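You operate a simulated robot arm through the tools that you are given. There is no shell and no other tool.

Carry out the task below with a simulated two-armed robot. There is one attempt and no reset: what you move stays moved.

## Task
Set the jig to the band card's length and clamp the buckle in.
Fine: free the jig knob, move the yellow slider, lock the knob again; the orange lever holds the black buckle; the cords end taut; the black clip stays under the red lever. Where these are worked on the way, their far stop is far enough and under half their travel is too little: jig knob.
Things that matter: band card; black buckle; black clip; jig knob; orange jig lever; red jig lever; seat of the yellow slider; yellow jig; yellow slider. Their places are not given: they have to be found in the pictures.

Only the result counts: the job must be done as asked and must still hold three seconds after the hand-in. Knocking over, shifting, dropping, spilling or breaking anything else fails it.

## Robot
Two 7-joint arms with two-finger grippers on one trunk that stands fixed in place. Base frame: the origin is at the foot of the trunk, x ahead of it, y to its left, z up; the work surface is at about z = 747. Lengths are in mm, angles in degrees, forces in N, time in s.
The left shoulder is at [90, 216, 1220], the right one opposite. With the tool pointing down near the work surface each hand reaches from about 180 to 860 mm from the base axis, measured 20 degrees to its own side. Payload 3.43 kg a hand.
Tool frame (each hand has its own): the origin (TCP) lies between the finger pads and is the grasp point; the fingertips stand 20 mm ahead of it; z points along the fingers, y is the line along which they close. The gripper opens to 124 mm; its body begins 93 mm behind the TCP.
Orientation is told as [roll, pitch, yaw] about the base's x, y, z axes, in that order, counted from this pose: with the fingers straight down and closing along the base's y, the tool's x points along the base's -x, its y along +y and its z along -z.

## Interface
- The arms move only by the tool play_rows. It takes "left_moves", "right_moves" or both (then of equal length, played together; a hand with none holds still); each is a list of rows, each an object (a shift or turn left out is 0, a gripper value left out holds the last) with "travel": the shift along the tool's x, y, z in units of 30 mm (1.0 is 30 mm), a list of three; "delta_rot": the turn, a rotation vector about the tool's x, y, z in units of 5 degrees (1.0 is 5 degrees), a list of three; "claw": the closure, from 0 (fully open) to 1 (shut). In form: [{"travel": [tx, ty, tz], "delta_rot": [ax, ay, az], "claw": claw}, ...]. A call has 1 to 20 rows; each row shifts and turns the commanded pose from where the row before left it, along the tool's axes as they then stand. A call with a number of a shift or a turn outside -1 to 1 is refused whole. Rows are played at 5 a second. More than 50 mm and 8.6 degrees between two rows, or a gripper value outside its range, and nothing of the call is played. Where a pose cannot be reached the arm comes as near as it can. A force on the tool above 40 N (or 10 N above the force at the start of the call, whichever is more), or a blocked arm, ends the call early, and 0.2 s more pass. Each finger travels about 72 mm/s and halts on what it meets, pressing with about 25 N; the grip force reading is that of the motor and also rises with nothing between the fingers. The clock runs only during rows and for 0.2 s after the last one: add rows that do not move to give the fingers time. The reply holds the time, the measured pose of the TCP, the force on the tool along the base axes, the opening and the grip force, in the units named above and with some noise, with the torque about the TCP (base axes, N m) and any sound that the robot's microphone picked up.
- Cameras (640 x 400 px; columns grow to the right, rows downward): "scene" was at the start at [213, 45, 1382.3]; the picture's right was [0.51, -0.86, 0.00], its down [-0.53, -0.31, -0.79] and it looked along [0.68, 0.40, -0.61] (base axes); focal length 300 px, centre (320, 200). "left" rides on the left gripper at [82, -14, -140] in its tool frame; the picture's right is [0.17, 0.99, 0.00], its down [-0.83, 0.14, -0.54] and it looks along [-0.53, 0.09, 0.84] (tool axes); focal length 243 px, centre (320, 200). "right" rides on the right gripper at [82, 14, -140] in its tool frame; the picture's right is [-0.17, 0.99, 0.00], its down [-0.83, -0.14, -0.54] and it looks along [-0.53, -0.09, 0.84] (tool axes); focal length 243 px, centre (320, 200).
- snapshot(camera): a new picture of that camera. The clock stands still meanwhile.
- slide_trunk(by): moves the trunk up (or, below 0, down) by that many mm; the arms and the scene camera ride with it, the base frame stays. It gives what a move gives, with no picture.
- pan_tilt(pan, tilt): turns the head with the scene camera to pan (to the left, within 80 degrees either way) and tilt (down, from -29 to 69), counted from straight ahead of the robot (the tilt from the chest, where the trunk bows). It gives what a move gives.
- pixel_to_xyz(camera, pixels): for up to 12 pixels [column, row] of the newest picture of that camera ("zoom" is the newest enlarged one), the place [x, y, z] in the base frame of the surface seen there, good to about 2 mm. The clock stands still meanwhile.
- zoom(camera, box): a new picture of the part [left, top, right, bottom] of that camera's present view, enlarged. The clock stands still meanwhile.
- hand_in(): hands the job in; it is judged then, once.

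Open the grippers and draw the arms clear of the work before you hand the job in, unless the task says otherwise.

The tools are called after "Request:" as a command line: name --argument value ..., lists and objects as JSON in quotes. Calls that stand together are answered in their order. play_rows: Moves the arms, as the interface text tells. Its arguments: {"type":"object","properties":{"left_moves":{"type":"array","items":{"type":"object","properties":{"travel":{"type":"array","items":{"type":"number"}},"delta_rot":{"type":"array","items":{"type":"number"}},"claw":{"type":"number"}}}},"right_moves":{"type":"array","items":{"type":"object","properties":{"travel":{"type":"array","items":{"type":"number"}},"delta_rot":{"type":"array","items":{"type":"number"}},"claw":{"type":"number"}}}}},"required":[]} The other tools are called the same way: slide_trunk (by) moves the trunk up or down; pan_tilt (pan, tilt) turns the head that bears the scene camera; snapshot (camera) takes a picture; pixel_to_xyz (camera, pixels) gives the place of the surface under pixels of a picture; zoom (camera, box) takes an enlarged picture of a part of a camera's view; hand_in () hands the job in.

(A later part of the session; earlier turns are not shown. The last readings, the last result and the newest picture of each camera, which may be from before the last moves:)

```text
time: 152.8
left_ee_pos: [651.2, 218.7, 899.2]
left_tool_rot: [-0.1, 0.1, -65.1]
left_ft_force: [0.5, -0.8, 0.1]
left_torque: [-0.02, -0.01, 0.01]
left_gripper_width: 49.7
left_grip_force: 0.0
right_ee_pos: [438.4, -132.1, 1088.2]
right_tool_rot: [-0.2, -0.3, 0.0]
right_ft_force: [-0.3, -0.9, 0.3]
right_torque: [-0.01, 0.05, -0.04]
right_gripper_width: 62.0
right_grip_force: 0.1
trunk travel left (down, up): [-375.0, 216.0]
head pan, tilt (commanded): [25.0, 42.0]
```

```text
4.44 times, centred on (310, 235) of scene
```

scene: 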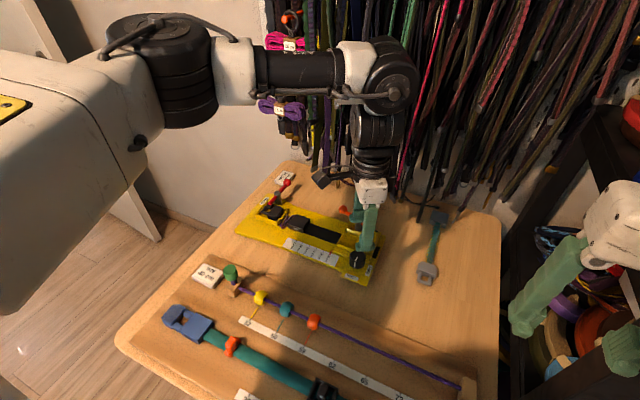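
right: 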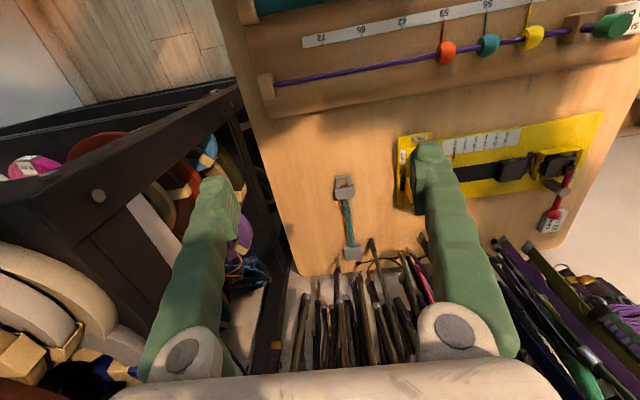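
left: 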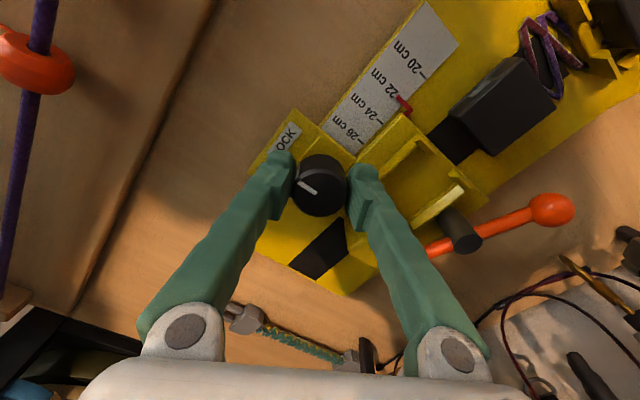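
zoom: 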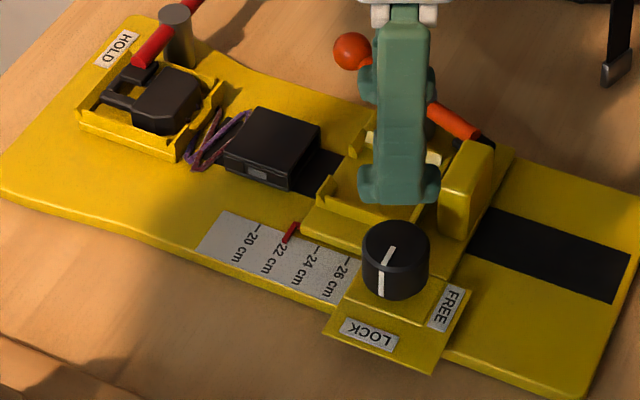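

Knob at LOCK, pointer at 22. Now the buckle: I measure its top corners and the cords in the left zoom.

Request:
zoom --camera "left" --box '[380, 20, 540, 130]'

```text
3.64 times, centred on (460, 75) of left
```

zoom: 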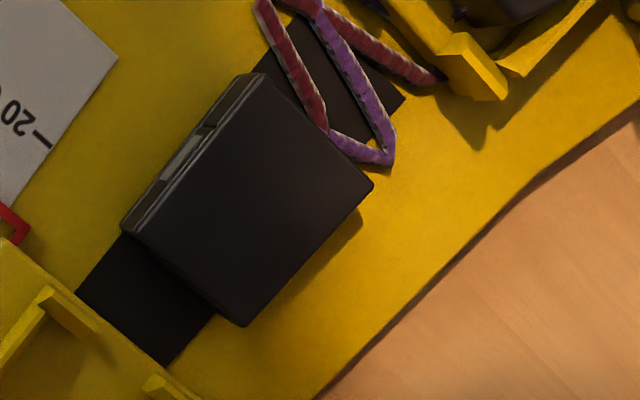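

Request:
pixel_to_xyz --camera "zoom" --pixels '[[140, 232], [262, 84], [364, 185], [240, 317], [250, 200], [330, 130], [355, 150], [126, 222], [248, 76], [390, 155], [290, 60], [345, 50]]'

```text
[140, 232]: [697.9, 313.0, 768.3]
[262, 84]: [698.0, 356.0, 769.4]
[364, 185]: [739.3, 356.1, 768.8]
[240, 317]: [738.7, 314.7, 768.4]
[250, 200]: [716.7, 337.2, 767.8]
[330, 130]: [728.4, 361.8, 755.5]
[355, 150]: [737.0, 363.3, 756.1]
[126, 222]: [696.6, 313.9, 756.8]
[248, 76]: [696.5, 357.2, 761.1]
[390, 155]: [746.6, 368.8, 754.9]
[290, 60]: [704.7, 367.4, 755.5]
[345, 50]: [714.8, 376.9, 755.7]
```

The buckle spans x 696.5–740.5, y 312.5–357, z 753–769, the seat interior (at 22) about x 694–744, y 233–284. The lever bar at x≥757 leaves no room for an x-grip, so I'll grip it along y. I turn to yaw 0 and move above it to check clearances.

Request:
play_rows --left_moves '[{"delta_rot": [0, 0, -1]}, {"delta_rot": [0, 0, -1]}, {"delta_rot": [0, 0, -1]}, {"delta_rot": [0, 0, -1]}, {"delta_rot": [0, 0, -1]}, {"delta_rot": [0, 0, -1]}, {"delta_rot": [0, 0, -1]}, {"delta_rot": [0, 0, -1]}, {"delta_rot": [0, 0, -1]}, {"delta_rot": [0, 0, -1]}, {"delta_rot": [0, 0, -1]}, {"delta_rot": [0, 0, -1]}, {"delta_rot": [0, 0, -1]}, {"travel": [-0.45, 0.794, 0], "claw": 0.548}, {"travel": [-0.45, 0.794, 0]}, {"travel": [-0.45, 0.794, 0]}, {"travel": [-0.45, 0.794, 0]}, {"travel": [-0.45, 0.794, 0]}, {"travel": [0, 0, 0]}]'

Request:
snapshot --camera "left"

```text
time: 156.8
left_ee_pos: [718.8, 340.5, 898.5]
left_tool_rot: [0.0, 0.1, 0.1]
left_ft_force: [0.4, -0.3, 1.2]
left_torque: [0.02, 0.0, -0.01]
left_gripper_width: 55.9
left_grip_force: 0.0
right_ee_pos: [437.1, -132.4, 1086.8]
right_tool_rot: [-0.1, -0.3, 0.0]
right_ft_force: [-0.4, -0.5, -0.5]
right_torque: [0.0, 0.03, -0.03]
right_gripper_width: 62.0
right_grip_force: 0.1
trunk travel left (down, up): [-375.0, 216.0]
head pan, tilt (commanded): [25.0, 42.0]
```

```text
taken
```

left: 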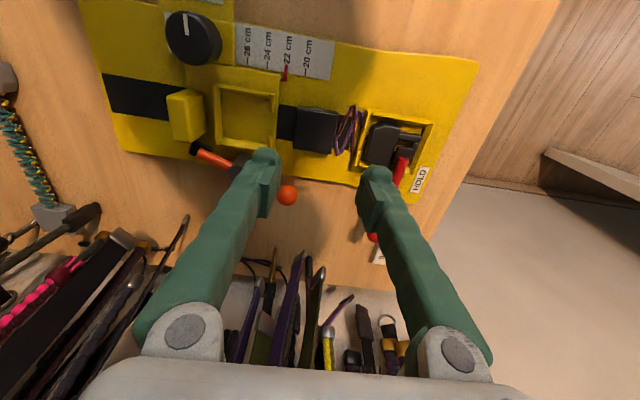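

Request:
zoom --camera "left" --box '[205, 75, 445, 205]'

```text
2.67 times, centred on (325, 140) of left
```

zoom: 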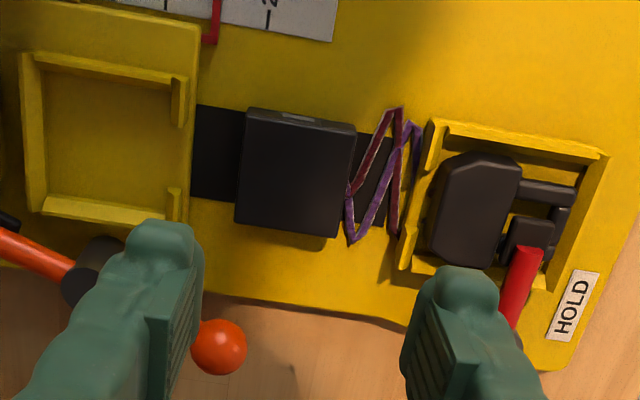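

Request:
pixel_to_xyz --camera "zoom" --pixels '[[182, 90], [176, 200], [192, 75], [186, 212], [252, 118], [350, 138], [334, 230], [241, 214], [430, 140], [408, 240], [402, 262], [425, 150]]'

Request:
pixel_to_xyz --camera "zoom" --pixels '[[160, 228], [128, 255], [190, 245], [200, 300], [165, 300], [120, 300], [465, 275], [435, 280], [495, 295], [410, 320], [35, 200], [40, 60]]'

```text
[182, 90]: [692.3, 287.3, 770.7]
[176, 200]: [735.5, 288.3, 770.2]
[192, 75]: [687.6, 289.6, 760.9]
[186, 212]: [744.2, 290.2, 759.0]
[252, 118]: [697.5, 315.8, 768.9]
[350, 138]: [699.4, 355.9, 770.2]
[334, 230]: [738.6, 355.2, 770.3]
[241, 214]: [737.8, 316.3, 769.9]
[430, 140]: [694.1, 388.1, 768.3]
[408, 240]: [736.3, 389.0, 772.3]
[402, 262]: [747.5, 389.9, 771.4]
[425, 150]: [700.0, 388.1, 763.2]
```

```text
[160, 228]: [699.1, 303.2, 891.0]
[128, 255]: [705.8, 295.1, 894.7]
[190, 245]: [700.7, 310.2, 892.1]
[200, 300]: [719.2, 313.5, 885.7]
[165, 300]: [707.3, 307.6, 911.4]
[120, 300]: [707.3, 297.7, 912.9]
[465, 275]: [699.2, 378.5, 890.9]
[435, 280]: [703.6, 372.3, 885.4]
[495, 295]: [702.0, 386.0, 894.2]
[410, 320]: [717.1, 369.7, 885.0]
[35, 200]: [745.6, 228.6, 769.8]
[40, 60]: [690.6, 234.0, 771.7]
```

Finger thickness is 18 mm, half-width up to 20 mm; free space between the seat lips is y≈290–387. I set 54 mm opening, centre at y≈338 and go down to z≈794 first.

Request:
play_rows --left_moves '[{"travel": [0, -0.07, 0], "claw": 0.565}, {"travel": [0, 0, 0.7]}, {"travel": [0, 0, 0.7]}, {"travel": [0, 0, 0.7]}, {"travel": [0, 0, 0.7]}, {"travel": [0, 0, 0.7]}, {"travel": [0, 0, 0]}]'

Request:
zoom --camera "left" --box '[240, 100, 400, 230]'

Request:
zoom --camera "scene" --box '[230, 160, 370, 260]'

```text
time: 158.4
left_ee_pos: [719.6, 339.1, 793.5]
left_tool_rot: [0.0, 0.1, 0.0]
left_ft_force: [0.1, -0.4, 0.0]
left_torque: [0.0, -0.02, 0.0]
left_gripper_width: 53.7
left_grip_force: 0.0
right_ee_pos: [438.5, -133.1, 1088.1]
right_tool_rot: [-0.1, -0.3, -0.1]
right_ft_force: [0.3, 0.4, 0.0]
right_torque: [0.02, -0.01, 0.02]
right_gripper_width: 62.2
right_grip_force: 0.0
trunk travel left (down, up): [-375.0, 216.0]
head pan, tilt (commanded): [25.0, 42.0]
```

```text
3.08 times, centred on (320, 165) of left
```

zoom: 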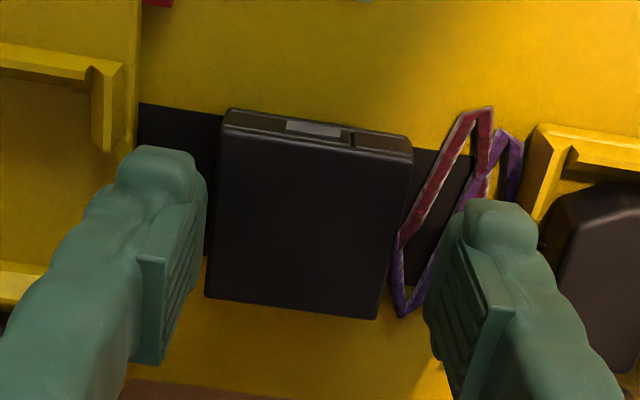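

```text
4.00 times, centred on (300, 210) of scene
```

zoom: 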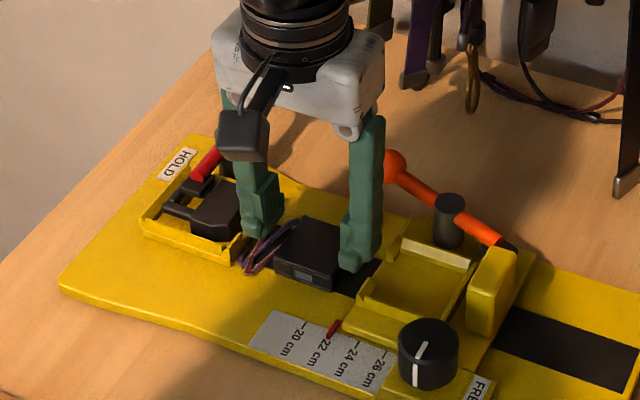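

Fingers straddle the buckle with gaps on both sides. I go down the last 12 mm slowly.

Request:
play_rows --left_moves '[{"travel": [0, 0, 0.2]}, {"travel": [0, 0, 0.2]}, {"travel": [0, 0, 0]}, {"travel": [0, 0, 0]}]'

Request:
zoom --camera "left" --box '[240, 100, 400, 230]'

```text
time: 159.4
left_ee_pos: [719.2, 337.5, 782.6]
left_tool_rot: [0.0, 0.1, 0.1]
left_ft_force: [0.1, 0.5, -0.4]
left_torque: [-0.02, -0.01, 0.0]
left_gripper_width: 53.9
left_grip_force: 0.2
right_ee_pos: [437.9, -131.9, 1086.8]
right_tool_rot: [-0.1, -0.3, 0.1]
right_ft_force: [-1.4, 0.3, 0.5]
right_torque: [0.01, 0.01, 0.01]
right_gripper_width: 61.9
right_grip_force: 0.0
trunk travel left (down, up): [-375.0, 216.0]
head pan, tilt (commanded): [25.0, 42.0]
```

```text
3.08 times, centred on (320, 165) of left
```

zoom: 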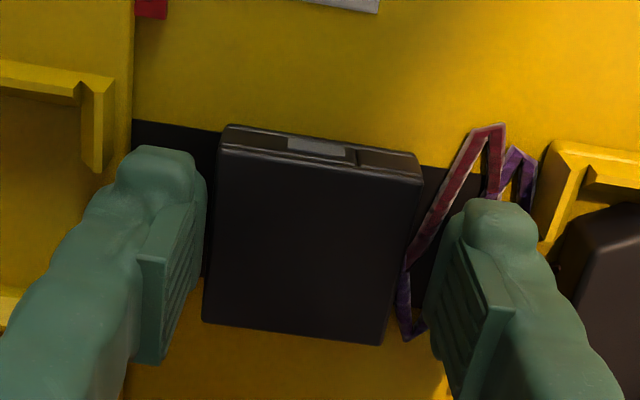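

No contact, tips about 7 mm below the buckle's top. I close on the buckle.

Request:
play_rows --left_moves '[{"claw": 0.8}, {"travel": [0, 0, 0]}, {"travel": [0, 0, 0]}, {"travel": [0, 0, 0]}]'

Request:
zoom --camera "left" --box '[240, 100, 400, 230]'

```text
time: 160.4
left_ee_pos: [718.5, 337.4, 782.6]
left_tool_rot: [-0.1, 0.1, 0.0]
left_ft_force: [0.4, -0.2, 0.1]
left_torque: [0.05, 0.02, -0.01]
left_gripper_width: 43.7
left_grip_force: 25.1
right_ee_pos: [437.3, -132.7, 1087.3]
right_tool_rot: [-0.1, -0.3, 0.0]
right_ft_force: [0.0, -0.3, -0.9]
right_torque: [0.0, 0.0, 0.01]
right_gripper_width: 61.8
right_grip_force: 0.0
trunk travel left (down, up): [-375.0, 216.0]
head pan, tilt (commanded): [25.0, 42.0]
```

```text
3.08 times, centred on (320, 165) of left
```

zoom: 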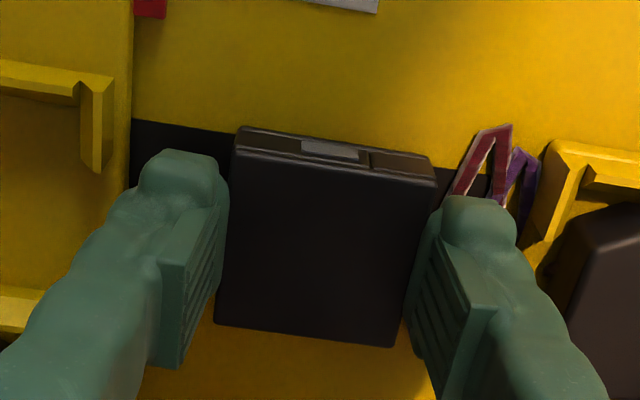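

Held: 43.7 mm, 25 N. I lift it 26 mm and look.

Request:
play_rows --left_moves '[{"travel": [0, 0, -0.3]}, {"travel": [0, 0, -0.3]}, {"travel": [0, 0, -0.27]}, {"travel": [0, 0, 0]}]'

Request:
snapshot --camera "left"

Request:
zoom --camera "scene" --box '[230, 160, 370, 260]'

```text
time: 161.4
left_ee_pos: [719.1, 337.4, 808.0]
left_tool_rot: [-0.1, 0.1, -0.1]
left_ft_force: [-0.3, 0.0, -0.2]
left_torque: [-0.03, 0.01, 0.02]
left_gripper_width: 24.8
left_grip_force: 0.0
right_ee_pos: [439.1, -132.0, 1087.7]
right_tool_rot: [-0.1, -0.3, 0.1]
right_ft_force: [0.6, 0.2, -0.2]
right_torque: [0.01, -0.01, 0.03]
right_gripper_width: 61.7
right_grip_force: 0.0
trunk travel left (down, up): [-375.0, 216.0]
head pan, tilt (commanded): [25.0, 42.0]
```

```text
taken
```

left: 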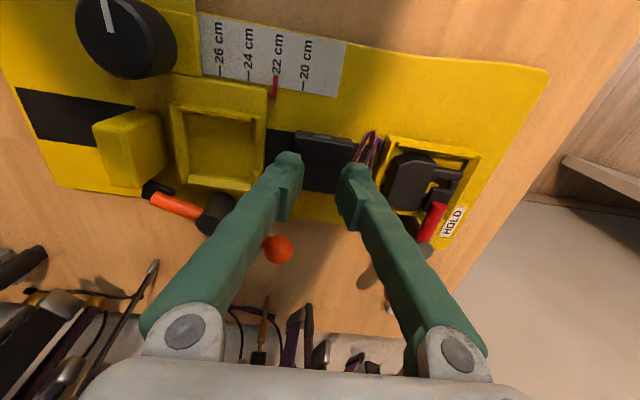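

```text
4.00 times, centred on (300, 210) of scene
```

zoom: 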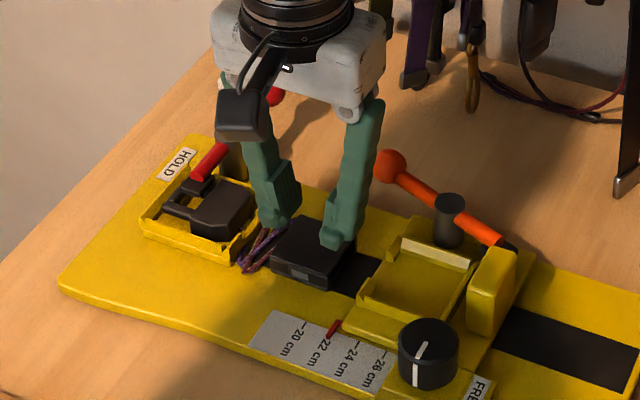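

The fingers slipped off the top (opening fell to 24.8); the buckle stayed on the base. The tips are rounded, so I need a deeper grip. I look at the fingertip shape closely.

Request:
zoom --camera "left" --box '[260, 130, 390, 230]'

Request:
zoom --camera "scene" --box '[280, 180, 330, 240]'

```text
4.00 times, centred on (325, 180) of left
```

zoom: 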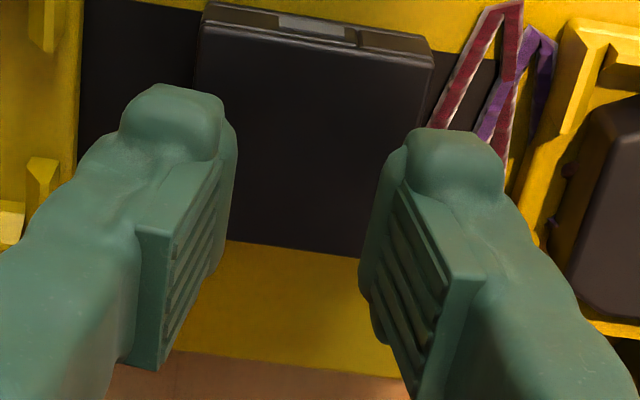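

```text
6.67 times, centred on (305, 210) of scene
```

zoom: 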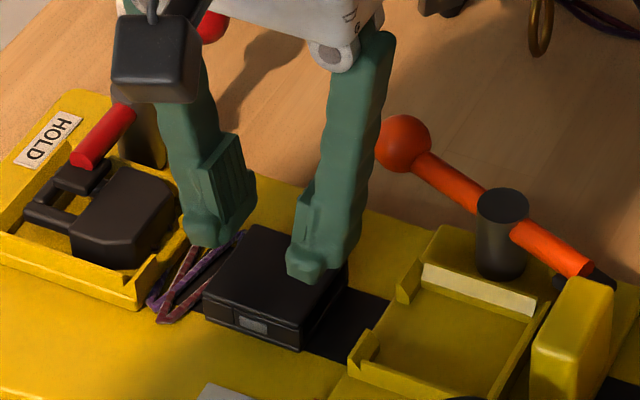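

The ribbed pads start some 8–10 mm above the rounded tip, so I need about 11 mm depth. I reopen, go down to TCP z≈778.5 (tips ~758, just above the cords) and close fully.

Request:
play_rows --left_moves '[{"claw": 0.565}, {"travel": [0, 0, 0]}, {"travel": [0, 0, 0]}, {"travel": [0, 0, 0.4]}, {"travel": [0, 0, 0.4]}, {"travel": [0, 0, 0.18]}, {"travel": [0, 0, 0]}, {"travel": [0, 0, 0]}]'

Request:
zoom --camera "left" --box '[240, 100, 400, 230]'

```text
time: 163.2
left_ee_pos: [718.7, 338.1, 779.4]
left_tool_rot: [-0.1, 0.1, 0.0]
left_ft_force: [-0.3, 0.6, -0.7]
left_torque: [-0.01, 0.0, 0.02]
left_gripper_width: 54.0
left_grip_force: 0.2
right_ee_pos: [438.3, -132.6, 1087.2]
right_tool_rot: [0.0, -0.3, 0.0]
right_ft_force: [0.8, -0.5, 0.9]
right_torque: [0.01, -0.01, -0.03]
right_gripper_width: 62.0
right_grip_force: 0.0
trunk travel left (down, up): [-375.0, 216.0]
head pan, tilt (commanded): [25.0, 42.0]
```

```text
3.08 times, centred on (320, 165) of left
```

zoom: 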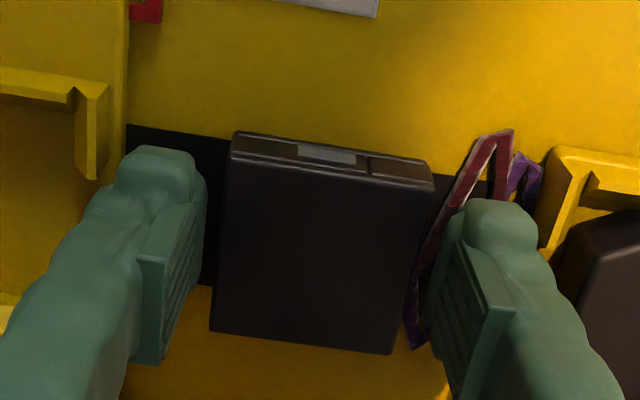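

Request:
play_rows --left_moves '[{"travel": [0, 0, 0.04], "claw": 1.0}, {"travel": [0, 0, 0]}, {"travel": [0, 0, 0]}, {"travel": [0, 0, 0]}, {"travel": [0, 0, 0]}]'

Request:
zoom --camera "left" --box '[240, 100, 400, 230]'

```text
time: 164.4
left_ee_pos: [718.2, 337.6, 779.9]
left_tool_rot: [-0.1, 0.0, 0.0]
left_ft_force: [2.2, 1.6, 8.3]
left_torque: [0.05, -0.04, 0.01]
left_gripper_width: 43.7
left_grip_force: 24.6
right_ee_pos: [436.3, -132.8, 1087.4]
right_tool_rot: [-0.1, -0.3, -0.1]
right_ft_force: [-0.2, 0.8, 0.7]
right_torque: [0.01, 0.02, 0.0]
right_gripper_width: 61.8
right_grip_force: 0.1
trunk travel left (down, up): [-375.0, 216.0]
head pan, tilt (commanded): [25.0, 42.0]
```

```text
3.08 times, centred on (320, 165) of left
```

zoom: 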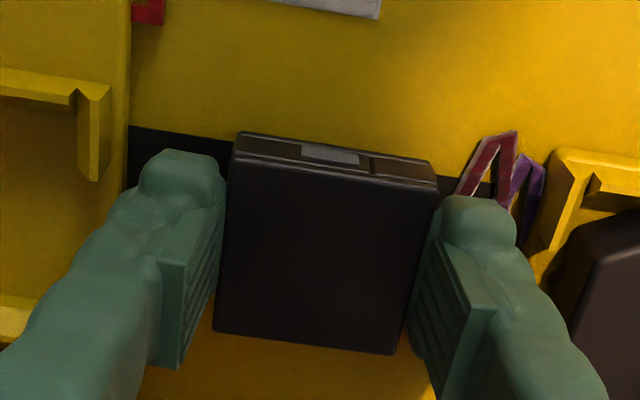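

Gripped at 43.7 mm with some upward push on the tool. I lift just 8 mm and check whether the width holds.

Request:
play_rows --left_moves '[{"travel": [0, 0, -0.1]}, {"travel": [0, 0, -0.1]}, {"travel": [0, 0, -0.07]}, {"travel": [0, 0, 0]}]'

Request:
zoom --camera "scene" --box '[265, 180, 345, 240]'

```text
time: 165.4
left_ee_pos: [719.1, 338.6, 787.1]
left_tool_rot: [0.0, 0.0, -0.1]
left_ft_force: [-0.4, 0.2, -0.8]
left_torque: [-0.01, 0.02, 0.04]
left_gripper_width: 43.8
left_grip_force: 25.0
right_ee_pos: [438.3, -132.0, 1087.5]
right_tool_rot: [-0.1, -0.3, 0.0]
right_ft_force: [0.4, -0.2, -0.2]
right_torque: [-0.03, -0.01, 0.01]
right_gripper_width: 62.1
right_grip_force: 0.1
trunk travel left (down, up): [-375.0, 216.0]
head pan, tilt (commanded): [25.0, 42.0]
```

```text
6.67 times, centred on (305, 210) of scene
```

zoom: 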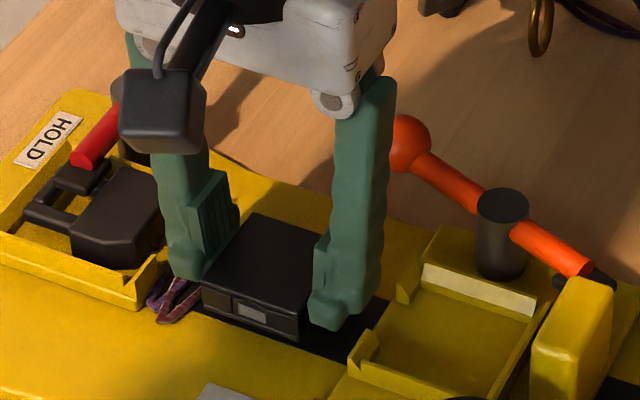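

Request:
pixel_to_xyz --camera "zoom" --pixels '[[255, 250], [260, 285], [290, 260], [230, 290], [250, 318], [300, 335], [340, 330], [180, 285]]'

```text
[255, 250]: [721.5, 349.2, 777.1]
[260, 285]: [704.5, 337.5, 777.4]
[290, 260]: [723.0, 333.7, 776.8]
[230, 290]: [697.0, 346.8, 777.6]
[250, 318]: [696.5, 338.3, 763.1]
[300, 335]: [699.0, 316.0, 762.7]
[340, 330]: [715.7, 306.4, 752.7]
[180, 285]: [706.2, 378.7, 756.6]
```

The buckle is lifted (top z 777). I lift another 15 mm, then measure the seat's inner edges in the left view before carrying it over.

Request:
play_rows --left_moves '[{"travel": [0, 0, -0.25]}, {"travel": [0, 0, -0.25]}, {"travel": [0, 0, 0]}]'

Request:
zoom --camera "left" --box '[140, 80, 380, 230]'

```text
time: 166.2
left_ee_pos: [719.2, 338.5, 800.5]
left_tool_rot: [0.0, 0.2, 0.0]
left_ft_force: [-0.7, 0.8, 0.1]
left_torque: [0.02, -0.01, -0.02]
left_gripper_width: 43.6
left_grip_force: 24.5
right_ee_pos: [438.1, -132.0, 1086.0]
right_tool_rot: [-0.1, -0.3, -0.1]
right_ft_force: [0.3, -0.3, -0.7]
right_torque: [0.04, -0.03, 0.0]
right_gripper_width: 62.2
right_grip_force: 0.0
trunk travel left (down, up): [-375.0, 216.0]
head pan, tilt (commanded): [25.0, 42.0]
```

```text
2.67 times, centred on (260, 155) of left
```

zoom: 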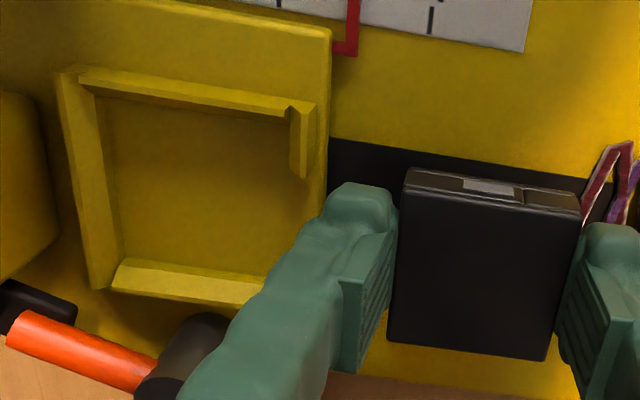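

Request:
pixel_to_xyz --camera "zoom" --pixels '[[118, 150], [125, 220], [98, 150], [80, 150], [200, 118], [240, 122], [284, 150], [296, 140], [310, 140], [200, 268], [200, 290], [150, 262]]'

Request:
pixel_to_xyz --camera "zoom" --pixels '[[418, 198], [570, 220], [540, 350], [395, 330], [480, 270], [408, 175], [578, 192], [110, 200], [72, 200], [200, 95], [170, 275], [250, 300]]'

```text
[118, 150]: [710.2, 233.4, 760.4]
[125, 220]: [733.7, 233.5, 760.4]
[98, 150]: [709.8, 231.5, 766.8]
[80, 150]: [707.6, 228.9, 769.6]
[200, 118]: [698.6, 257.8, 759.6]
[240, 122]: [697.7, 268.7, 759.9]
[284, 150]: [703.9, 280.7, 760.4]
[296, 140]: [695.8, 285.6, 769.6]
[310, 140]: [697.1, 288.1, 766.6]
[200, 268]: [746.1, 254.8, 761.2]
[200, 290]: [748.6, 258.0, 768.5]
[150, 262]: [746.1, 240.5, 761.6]
```

```text
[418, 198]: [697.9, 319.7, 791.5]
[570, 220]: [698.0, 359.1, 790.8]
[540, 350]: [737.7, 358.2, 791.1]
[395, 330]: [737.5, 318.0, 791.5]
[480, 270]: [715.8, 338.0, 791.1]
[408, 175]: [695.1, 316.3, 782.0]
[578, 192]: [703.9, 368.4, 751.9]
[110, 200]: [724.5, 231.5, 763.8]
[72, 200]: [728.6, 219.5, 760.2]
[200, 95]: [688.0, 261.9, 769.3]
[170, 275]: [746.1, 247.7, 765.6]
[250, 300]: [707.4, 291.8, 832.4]
```

Seat interior: x≈693.5–746, y≈231.5–283.5; buckle centre now (718,338.6). I carry it −y by 66 mm first at this height and check cord force.

Request:
play_rows --left_moves '[{"travel": [-0.01, -0.44, 0]}, {"travel": [-0.01, -0.44, 0]}, {"travel": [-0.01, -0.44, 0]}, {"travel": [-0.01, -0.44, 0]}, {"travel": [-0.01, -0.44, 0]}, {"travel": [0, 0, 0]}, {"travel": [0, 0, 0]}]'

Request:
zoom --camera "left" --box '[230, 80, 430, 230]'

Request:
zoom --camera "scene" --box '[245, 175, 365, 265]'

```text
time: 167.8
left_ee_pos: [720.7, 272.5, 800.0]
left_tool_rot: [-0.1, 0.2, -0.1]
left_ft_force: [-0.5, -0.2, 0.0]
left_torque: [0.03, -0.01, 0.0]
left_gripper_width: 43.7
left_grip_force: 24.8
right_ee_pos: [438.1, -132.5, 1087.4]
right_tool_rot: [-0.2, -0.3, 0.0]
right_ft_force: [0.5, -0.3, -0.6]
right_torque: [0.02, 0.02, 0.0]
right_gripper_width: 61.8
right_grip_force: 0.1
trunk travel left (down, up): [-375.0, 216.0]
head pan, tilt (commanded): [25.0, 42.0]
```

```text
2.67 times, centred on (330, 155) of left
```

zoom: 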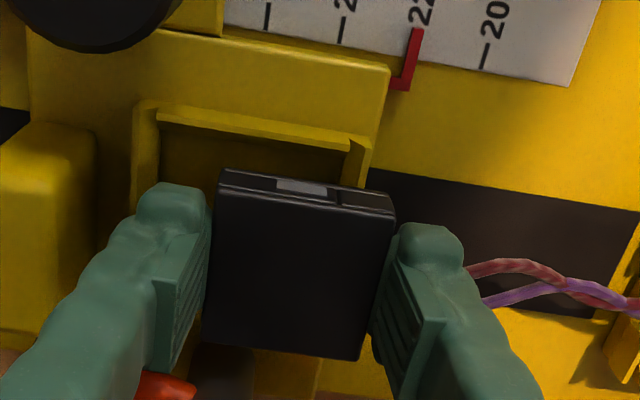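

```text
4.44 times, centred on (305, 220) of scene
```

zoom: 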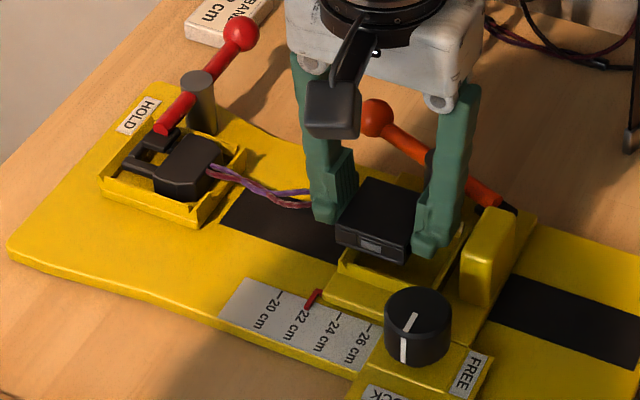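

The cords are almost straight with no noticeable pull. I move the last 13 mm to y≈259.5 above the seat.

Request:
play_rows --left_moves '[{"travel": [0, -0.22, 0]}, {"travel": [0, -0.22, 0]}, {"travel": [0, 0, 0]}, {"travel": [0, 0, 0]}]'

Request:
zoom --camera "left" --box '[230, 80, 430, 230]'

Request:
zoom --camera "scene" --box '[245, 175, 365, 265]'

```text
time: 168.8
left_ee_pos: [720.1, 257.9, 801.1]
left_tool_rot: [0.0, 0.1, 0.0]
left_ft_force: [1.0, -0.2, 0.1]
left_torque: [0.0, 0.0, 0.01]
left_gripper_width: 43.6
left_grip_force: 24.7
right_ee_pos: [438.4, -133.1, 1088.0]
right_tool_rot: [-0.1, -0.2, -0.1]
right_ft_force: [-0.1, 0.3, -0.9]
right_torque: [0.0, 0.02, 0.02]
right_gripper_width: 62.2
right_grip_force: 0.1
trunk travel left (down, up): [-375.0, 216.0]
head pan, tilt (commanded): [25.0, 42.0]
```

```text
2.67 times, centred on (330, 155) of left
```

zoom: 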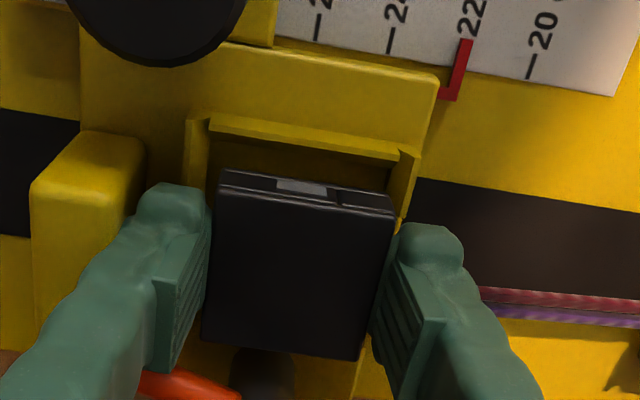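

```text
4.44 times, centred on (305, 220) of scene
```

zoom: 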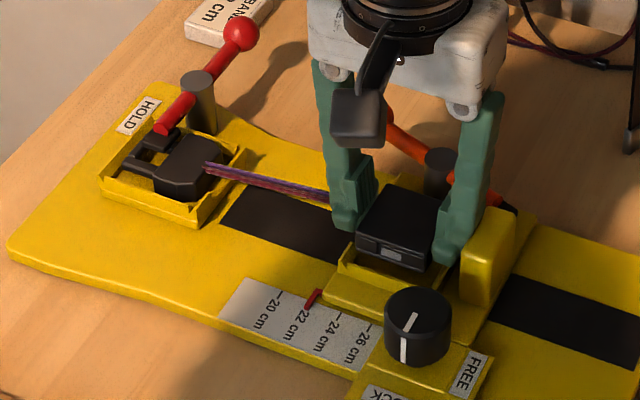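

Request:
pixel_to_xyz --camera "zoom" --pixels '[[228, 195], [385, 215], [355, 350], [210, 335], [290, 270], [222, 175], [195, 150], [205, 160], [405, 165], [412, 160], [300, 140], [138, 160]]'

```text
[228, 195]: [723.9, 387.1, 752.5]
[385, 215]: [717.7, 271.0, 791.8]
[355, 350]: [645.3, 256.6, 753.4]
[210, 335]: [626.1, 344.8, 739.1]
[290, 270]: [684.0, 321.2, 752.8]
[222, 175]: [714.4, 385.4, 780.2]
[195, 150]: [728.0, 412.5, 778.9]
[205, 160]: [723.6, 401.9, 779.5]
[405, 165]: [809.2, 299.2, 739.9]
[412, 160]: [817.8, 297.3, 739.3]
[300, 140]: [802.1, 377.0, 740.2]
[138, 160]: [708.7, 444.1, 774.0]
```

That used the scene zoom; I re-take the left zoom and measure again.

Request:
zoom --camera "left" --box '[230, 80, 430, 230]'

Request:
pixel_to_xyz --camera "zoom" --pixels '[[228, 195], [385, 215], [355, 350], [210, 335], [290, 270], [222, 175], [192, 150], [207, 160], [400, 165], [412, 160], [300, 140], [138, 160]]'

```text
2.67 times, centred on (330, 155) of left
```

zoom: 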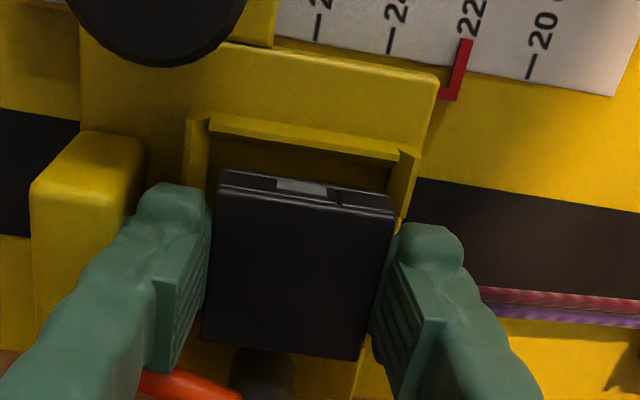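

```text
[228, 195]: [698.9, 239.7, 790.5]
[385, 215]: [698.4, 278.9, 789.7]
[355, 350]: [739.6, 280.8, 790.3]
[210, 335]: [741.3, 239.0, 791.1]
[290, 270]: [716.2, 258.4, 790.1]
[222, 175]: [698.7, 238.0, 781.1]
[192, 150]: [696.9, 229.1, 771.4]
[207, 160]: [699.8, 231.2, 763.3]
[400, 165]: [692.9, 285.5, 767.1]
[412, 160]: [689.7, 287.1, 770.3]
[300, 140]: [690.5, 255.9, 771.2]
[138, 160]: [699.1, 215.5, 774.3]
```

Buckle centre (719.8,259.7) lies inside the seat outline with ≥2.5 mm margin all round. I lower it 9 mm so that it enters between the walls.

Request:
play_rows --left_moves '[{"travel": [0, 0, 0.1]}, {"travel": [0, 0, 0.1]}, {"travel": [0, 0, 0.1]}, {"travel": [0, 0, 0]}, {"travel": [0, 0, 0]}]'

Request:
zoom --camera "scene" --box '[285, 185, 365, 245]'

```text
time: 170.0
left_ee_pos: [720.2, 258.6, 792.1]
left_tool_rot: [0.0, 0.1, 0.1]
left_ft_force: [0.2, -0.3, -0.5]
left_torque: [0.0, -0.01, 0.03]
left_gripper_width: 43.5
left_grip_force: 24.6
right_ee_pos: [437.4, -132.3, 1089.0]
right_tool_rot: [-0.1, -0.3, 0.0]
right_ft_force: [-0.9, 0.5, -1.0]
right_torque: [0.01, -0.02, 0.0]
right_gripper_width: 62.2
right_grip_force: 0.0
trunk travel left (down, up): [-375.0, 216.0]
head pan, tilt (commanded): [25.0, 42.0]
```

```text
6.67 times, centred on (325, 215) of scene
```

zoom: 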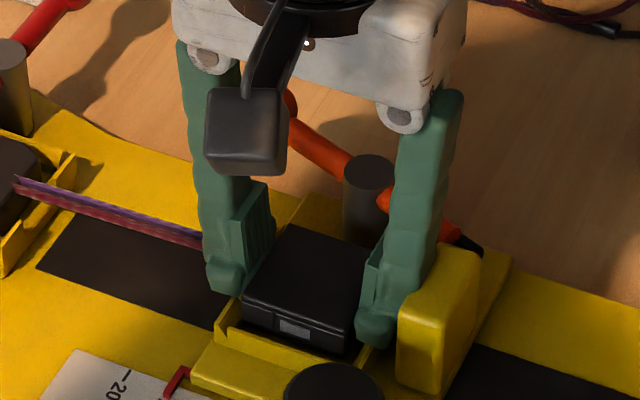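

No contact yet; I lower 2 mm more to feel for wall or floor.

Request:
play_rows --left_moves '[{"travel": [0, 0, 0.04]}, {"travel": [0, 0, 0.04]}, {"travel": [0, 0, 0]}]'

```text
time: 170.8
left_ee_pos: [721.1, 257.1, 791.5]
left_tool_rot: [0.0, -0.1, 0.1]
left_ft_force: [0.5, 0.9, 10.3]
left_torque: [-0.33, -0.02, -0.02]
left_gripper_width: 43.7
left_grip_force: 25.1
right_ee_pos: [437.6, -132.2, 1088.2]
right_tool_rot: [-0.2, -0.3, -0.1]
right_ft_force: [0.0, 0.3, -0.7]
right_torque: [-0.01, 0.03, -0.01]
right_gripper_width: 61.8
right_grip_force: 0.0
trunk travel left (down, up): [-375.0, 216.0]
head pan, tilt (commanded): [25.0, 42.0]
```

The −y fingertip touches the seat wall (10 N, torque from y≈−32). I back up half a millimetre and open just 3–4 mm to let the buckle drop into the seat.

Request:
play_rows --left_moves '[{"travel": [0, 0, -0.03]}, {"claw": 0.62}, {"travel": [0, 0, 0]}, {"travel": [0, 0, 0]}]'

Request:
zoom --camera "scene" --box '[285, 185, 365, 245]'

Request:
zoom --camera "left" --box '[230, 80, 430, 230]'

```text
time: 171.8
left_ee_pos: [720.2, 257.1, 792.2]
left_tool_rot: [-0.1, -0.1, 0.0]
left_ft_force: [4.7, 3.3, 13.0]
left_torque: [-0.41, -0.09, 0.18]
left_gripper_width: 45.6
left_grip_force: 0.1
right_ee_pos: [436.3, -133.9, 1088.6]
right_tool_rot: [0.0, -0.4, -0.1]
right_ft_force: [-0.4, 1.0, -0.2]
right_torque: [0.0, 0.02, 0.03]
right_gripper_width: 61.8
right_grip_force: 0.1
trunk travel left (down, up): [-375.0, 216.0]
head pan, tilt (commanded): [25.0, 42.0]
```

```text
6.67 times, centred on (325, 215) of scene
```

zoom: 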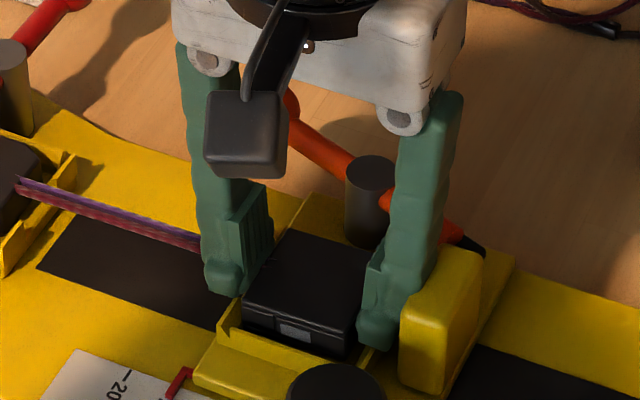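

```text
2.67 times, centred on (330, 155) of left
```

zoom: 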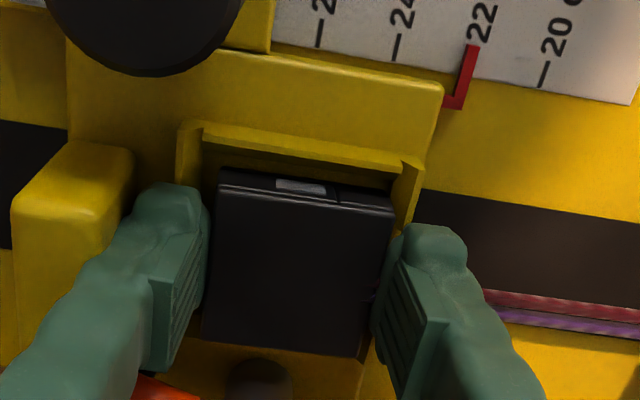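

Request:
pixel_to_xyz --camera "zoom" --pixels '[[228, 195], [385, 215], [350, 345], [212, 330], [290, 270], [222, 178], [192, 150], [207, 165], [405, 170], [412, 165], [300, 140], [130, 190]]'

```text
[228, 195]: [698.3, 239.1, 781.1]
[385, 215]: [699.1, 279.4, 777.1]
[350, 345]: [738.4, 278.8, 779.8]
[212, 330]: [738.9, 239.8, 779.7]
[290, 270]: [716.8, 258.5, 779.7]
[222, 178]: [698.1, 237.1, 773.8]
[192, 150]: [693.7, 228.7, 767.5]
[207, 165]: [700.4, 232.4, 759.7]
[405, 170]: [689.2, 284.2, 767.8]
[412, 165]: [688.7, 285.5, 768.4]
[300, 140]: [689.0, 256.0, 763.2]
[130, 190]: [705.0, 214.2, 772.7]
```

The buckle top is at about 779.7 (3–4 mm above seated) and the −y finger seems to touch the block. I shift +2 mm in y and open a bit more.

Request:
play_rows --left_moves '[{"travel": [0, 0.06, -0.03]}, {"claw": 0.605}, {"travel": [0, 0, 0]}, {"travel": [0, 0, 0]}]'

Request:
zoom --camera "left" --box '[230, 80, 430, 230]'

Request:
pixel_to_xyz --camera "zoom" --pixels '[[228, 195], [385, 215], [350, 340], [215, 325], [290, 270], [222, 178]]'

```text
time: 172.8
left_ee_pos: [719.6, 260.9, 790.6]
left_tool_rot: [0.0, 0.1, -0.1]
left_ft_force: [1.6, -0.5, 4.7]
left_torque: [-0.18, -0.03, 0.02]
left_gripper_width: 49.2
left_grip_force: 0.4
right_ee_pos: [438.9, -132.3, 1087.8]
right_tool_rot: [-0.1, -0.2, -0.1]
right_ft_force: [0.0, -0.7, 0.2]
right_torque: [0.0, 0.01, 0.0]
right_gripper_width: 62.1
right_grip_force: 0.1
trunk travel left (down, up): [-375.0, 216.0]
head pan, tilt (commanded): [25.0, 42.0]
```

```text
2.67 times, centred on (330, 155) of left
```

zoom: 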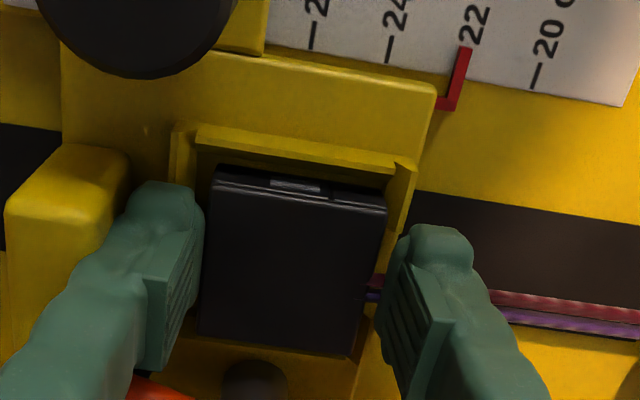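

```text
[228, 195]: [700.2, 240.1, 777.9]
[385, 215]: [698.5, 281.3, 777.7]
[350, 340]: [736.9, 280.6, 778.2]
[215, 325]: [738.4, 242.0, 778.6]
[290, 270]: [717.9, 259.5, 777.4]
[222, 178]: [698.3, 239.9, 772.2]
```

The buckle top is now at about 777.7 – on the seat floor (760 + 16.5). I rise straight up and inspect.

Request:
play_rows --left_moves '[{"travel": [0, 0, -0.2]}, {"travel": [0, 0, -0.4]}, {"travel": [0, 0, -0.8]}, {"travel": [0, 0, -0.8]}, {"travel": [0, 0, -0.8]}, {"travel": [0, 0, -0.6]}, {"travel": [0, 0, 0]}]'

Request:
snapshot --camera "left"

Request:
zoom --camera "scene" --box '[250, 180, 370, 270]'

```text
time: 174.4
left_ee_pos: [720.4, 260.8, 900.2]
left_tool_rot: [0.0, 0.0, 0.1]
left_ft_force: [0.1, -0.4, -0.4]
left_torque: [0.01, 0.0, -0.01]
left_gripper_width: 49.3
left_grip_force: 0.0
right_ee_pos: [439.3, -132.4, 1087.7]
right_tool_rot: [-0.1, -0.3, -0.1]
right_ft_force: [0.3, -0.4, -0.5]
right_torque: [0.0, 0.04, -0.05]
right_gripper_width: 62.2
right_grip_force: 0.1
trunk travel left (down, up): [-375.0, 216.0]
head pan, tilt (commanded): [25.0, 42.0]
```

```text
taken
```

left: 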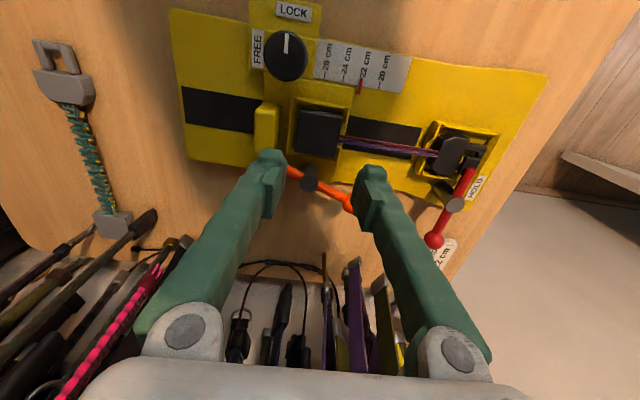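

```text
4.44 times, centred on (310, 225) of scene
```

zoom: 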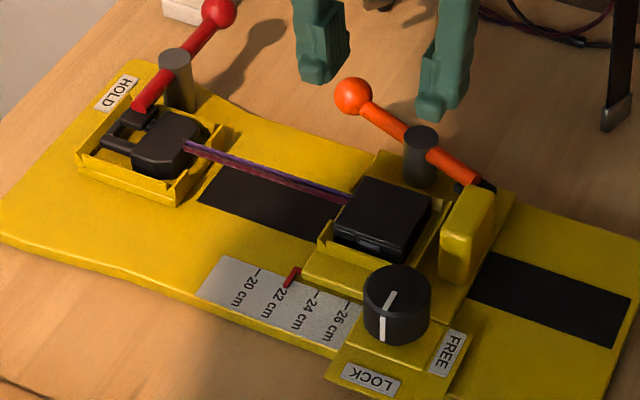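

The buckle sits in the seat, cords straight, clip still under the red lever. I check the buckle's seating closely.

Request:
zoom --camera "left" --box '[250, 80, 410, 220]'

Request:
pixel_to_xyz --camera "zoom" --pixels '[[200, 90], [300, 110], [290, 210], [190, 195], [245, 150], [170, 130], [320, 170], [380, 185], [285, 290], [165, 255], [190, 255], [420, 385]]'

```text
2.86 times, centred on (330, 150) of left
```

zoom: 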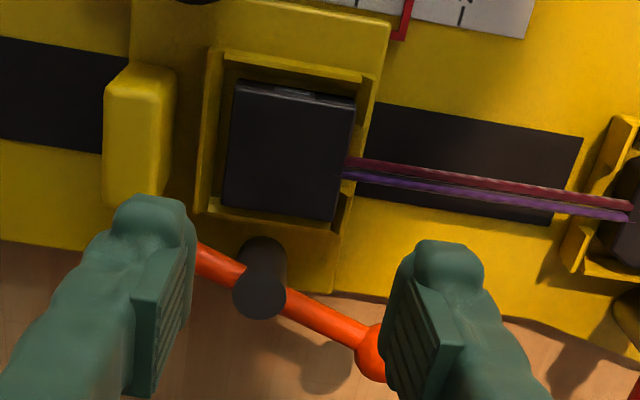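

```text
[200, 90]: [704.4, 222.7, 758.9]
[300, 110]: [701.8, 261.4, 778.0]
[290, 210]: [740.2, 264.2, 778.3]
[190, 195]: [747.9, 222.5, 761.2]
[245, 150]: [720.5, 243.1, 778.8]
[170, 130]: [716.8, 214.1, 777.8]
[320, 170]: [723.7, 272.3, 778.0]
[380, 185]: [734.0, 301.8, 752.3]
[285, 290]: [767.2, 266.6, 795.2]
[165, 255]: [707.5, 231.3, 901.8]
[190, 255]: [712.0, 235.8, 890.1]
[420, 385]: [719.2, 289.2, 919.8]
```

Buckle is level in the seat (top z≈778) and both cords run straight. Now the orange lever: I check the lever's geometry and what hangs near it (straps behind).

Request:
zoom --camera "scene" --box '[290, 130, 450, 250]'

Request:
pixel_to_xyz --camera "zoom" --pixels '[[170, 165], [235, 225], [255, 265], [290, 130], [330, 150], [380, 130], [420, 110], [460, 180], [520, 170], [130, 120], [180, 60], [560, 250]]'

```text
3.33 times, centred on (370, 190) of scene
```

zoom: 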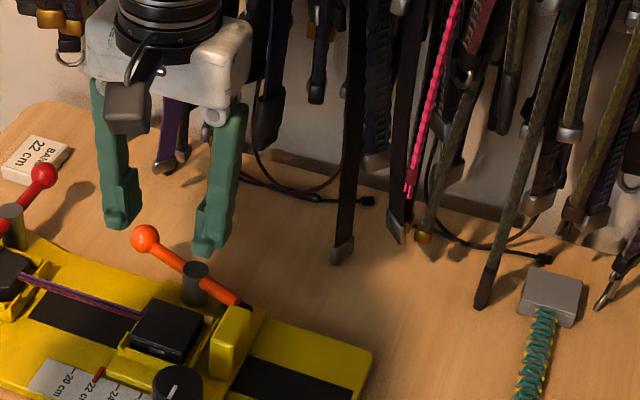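

```text
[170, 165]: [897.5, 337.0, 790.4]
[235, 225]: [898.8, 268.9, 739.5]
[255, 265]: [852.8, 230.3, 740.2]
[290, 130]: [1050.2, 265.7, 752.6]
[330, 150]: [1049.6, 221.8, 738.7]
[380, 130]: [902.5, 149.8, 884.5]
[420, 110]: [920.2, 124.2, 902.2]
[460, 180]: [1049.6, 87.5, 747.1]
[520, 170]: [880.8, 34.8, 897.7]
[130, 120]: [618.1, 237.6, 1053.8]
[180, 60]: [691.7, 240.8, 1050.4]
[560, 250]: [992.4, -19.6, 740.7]
```

Request:
pixel_to_xyz --camera "zoom" --pixels '[[165, 155], [175, 120], [215, 115], [262, 125], [265, 80], [342, 250], [347, 200], [350, 120], [318, 85], [398, 232], [485, 295], [300, 60]]'

Request:
pixel_to_xyz --camera "zoom" --pixels '[[146, 238], [133, 240], [160, 240], [146, 226], [170, 257], [196, 268], [220, 290], [238, 300], [160, 330], [42, 175], [12, 210], [205, 245]]'

```text
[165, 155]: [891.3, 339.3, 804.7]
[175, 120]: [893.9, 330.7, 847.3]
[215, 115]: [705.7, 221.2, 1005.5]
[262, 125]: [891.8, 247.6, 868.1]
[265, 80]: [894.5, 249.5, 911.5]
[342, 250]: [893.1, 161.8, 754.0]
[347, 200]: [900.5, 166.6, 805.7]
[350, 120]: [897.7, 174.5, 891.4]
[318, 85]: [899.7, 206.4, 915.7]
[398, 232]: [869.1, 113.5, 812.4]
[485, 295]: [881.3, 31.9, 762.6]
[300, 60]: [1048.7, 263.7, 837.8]
```

```text
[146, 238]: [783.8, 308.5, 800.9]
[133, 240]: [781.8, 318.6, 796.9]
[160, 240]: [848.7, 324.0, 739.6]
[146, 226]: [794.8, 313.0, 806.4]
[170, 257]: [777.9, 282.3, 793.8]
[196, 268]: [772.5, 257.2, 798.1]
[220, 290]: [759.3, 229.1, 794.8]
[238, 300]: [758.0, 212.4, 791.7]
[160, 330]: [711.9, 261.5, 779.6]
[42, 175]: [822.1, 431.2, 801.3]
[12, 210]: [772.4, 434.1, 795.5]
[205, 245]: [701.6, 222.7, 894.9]
```

Straps hang at x≥885, clear enough. Lever: post (771,259), ball (790,313,797, r≈10); it must turn ~70° clockwise so the tip comes over the buckle. I close the fingers and go to the ball's −x side (754,320) at z≈900.

Request:
play_rows --left_moves '[{"travel": [-0.377, 0.657, 0], "claw": 1.0}, {"travel": [-0.377, 0.657, 0]}, {"travel": [-0.377, 0.657, 0]}, {"travel": [0, 0, 0]}, {"travel": [0, 0, 0]}]'

Request:
snapshot --camera "left"

```text
time: 175.6
left_ee_pos: [754.3, 319.9, 900.3]
left_tool_rot: [0.0, 0.0, 0.0]
left_ft_force: [0.8, -0.4, -0.8]
left_torque: [-0.03, -0.01, -0.01]
left_gripper_width: 0.0
left_grip_force: 25.2
right_ee_pos: [440.0, -133.3, 1087.3]
right_tool_rot: [-0.1, -0.3, 0.1]
right_ft_force: [0.9, 0.8, -0.3]
right_torque: [0.0, 0.01, 0.01]
right_gripper_width: 62.0
right_grip_force: 0.2
trunk travel left (down, up): [-375.0, 216.0]
head pan, tilt (commanded): [25.0, 42.0]
```

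```text
taken
```

left: 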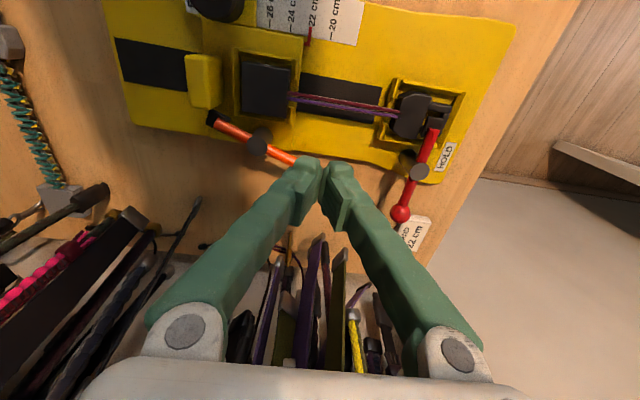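

Fingers closed beside the ball. I lower to z≈802, watching the force.

Request:
play_rows --left_moves '[{"travel": [0, 0, 0.6]}, {"travel": [0, 0, 0.6]}, {"travel": [0, 0, 0.6]}, {"travel": [0, 0, 0.6]}, {"travel": [0, 0, 0.6]}, {"travel": [0, 0, 0.25]}, {"travel": [0, 0, 0]}]'

Request:
zoom --camera "scene" --box '[270, 150, 390, 250]'

Request:
zoom --camera "left" --box '[180, 60, 440, 260]'

```text
time: 177.2
left_ee_pos: [754.5, 320.1, 802.9]
left_tool_rot: [0.1, 0.0, 0.0]
left_ft_force: [-0.5, -0.1, 0.5]
left_torque: [0.01, 0.02, -0.03]
left_gripper_width: 0.0
left_grip_force: 24.0
right_ee_pos: [437.8, -132.7, 1088.2]
right_tool_rot: [0.0, -0.3, 0.0]
right_ft_force: [-1.2, -0.7, -0.1]
right_torque: [-0.02, -0.02, -0.01]
right_gripper_width: 62.0
right_grip_force: 0.1
trunk travel left (down, up): [-375.0, 216.0]
head pan, tilt (commanded): [25.0, 42.0]
```

```text
4.00 times, centred on (330, 200) of scene
```

zoom: 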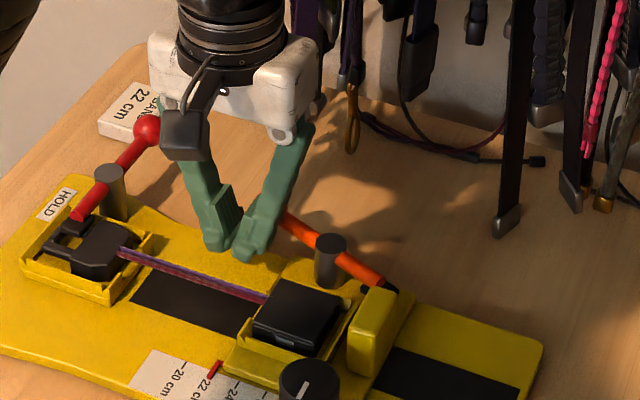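

```text
2.00 times, centred on (310, 160) of left
```

zoom: 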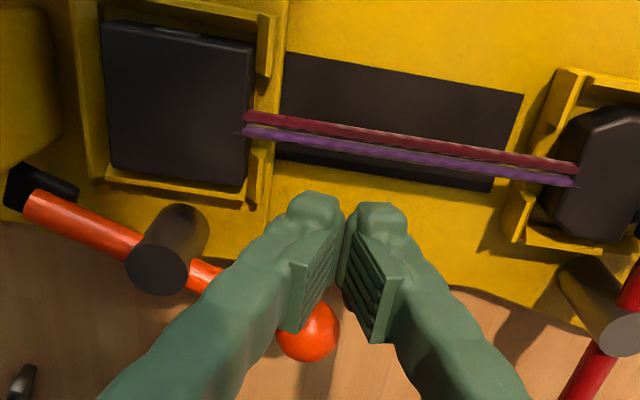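

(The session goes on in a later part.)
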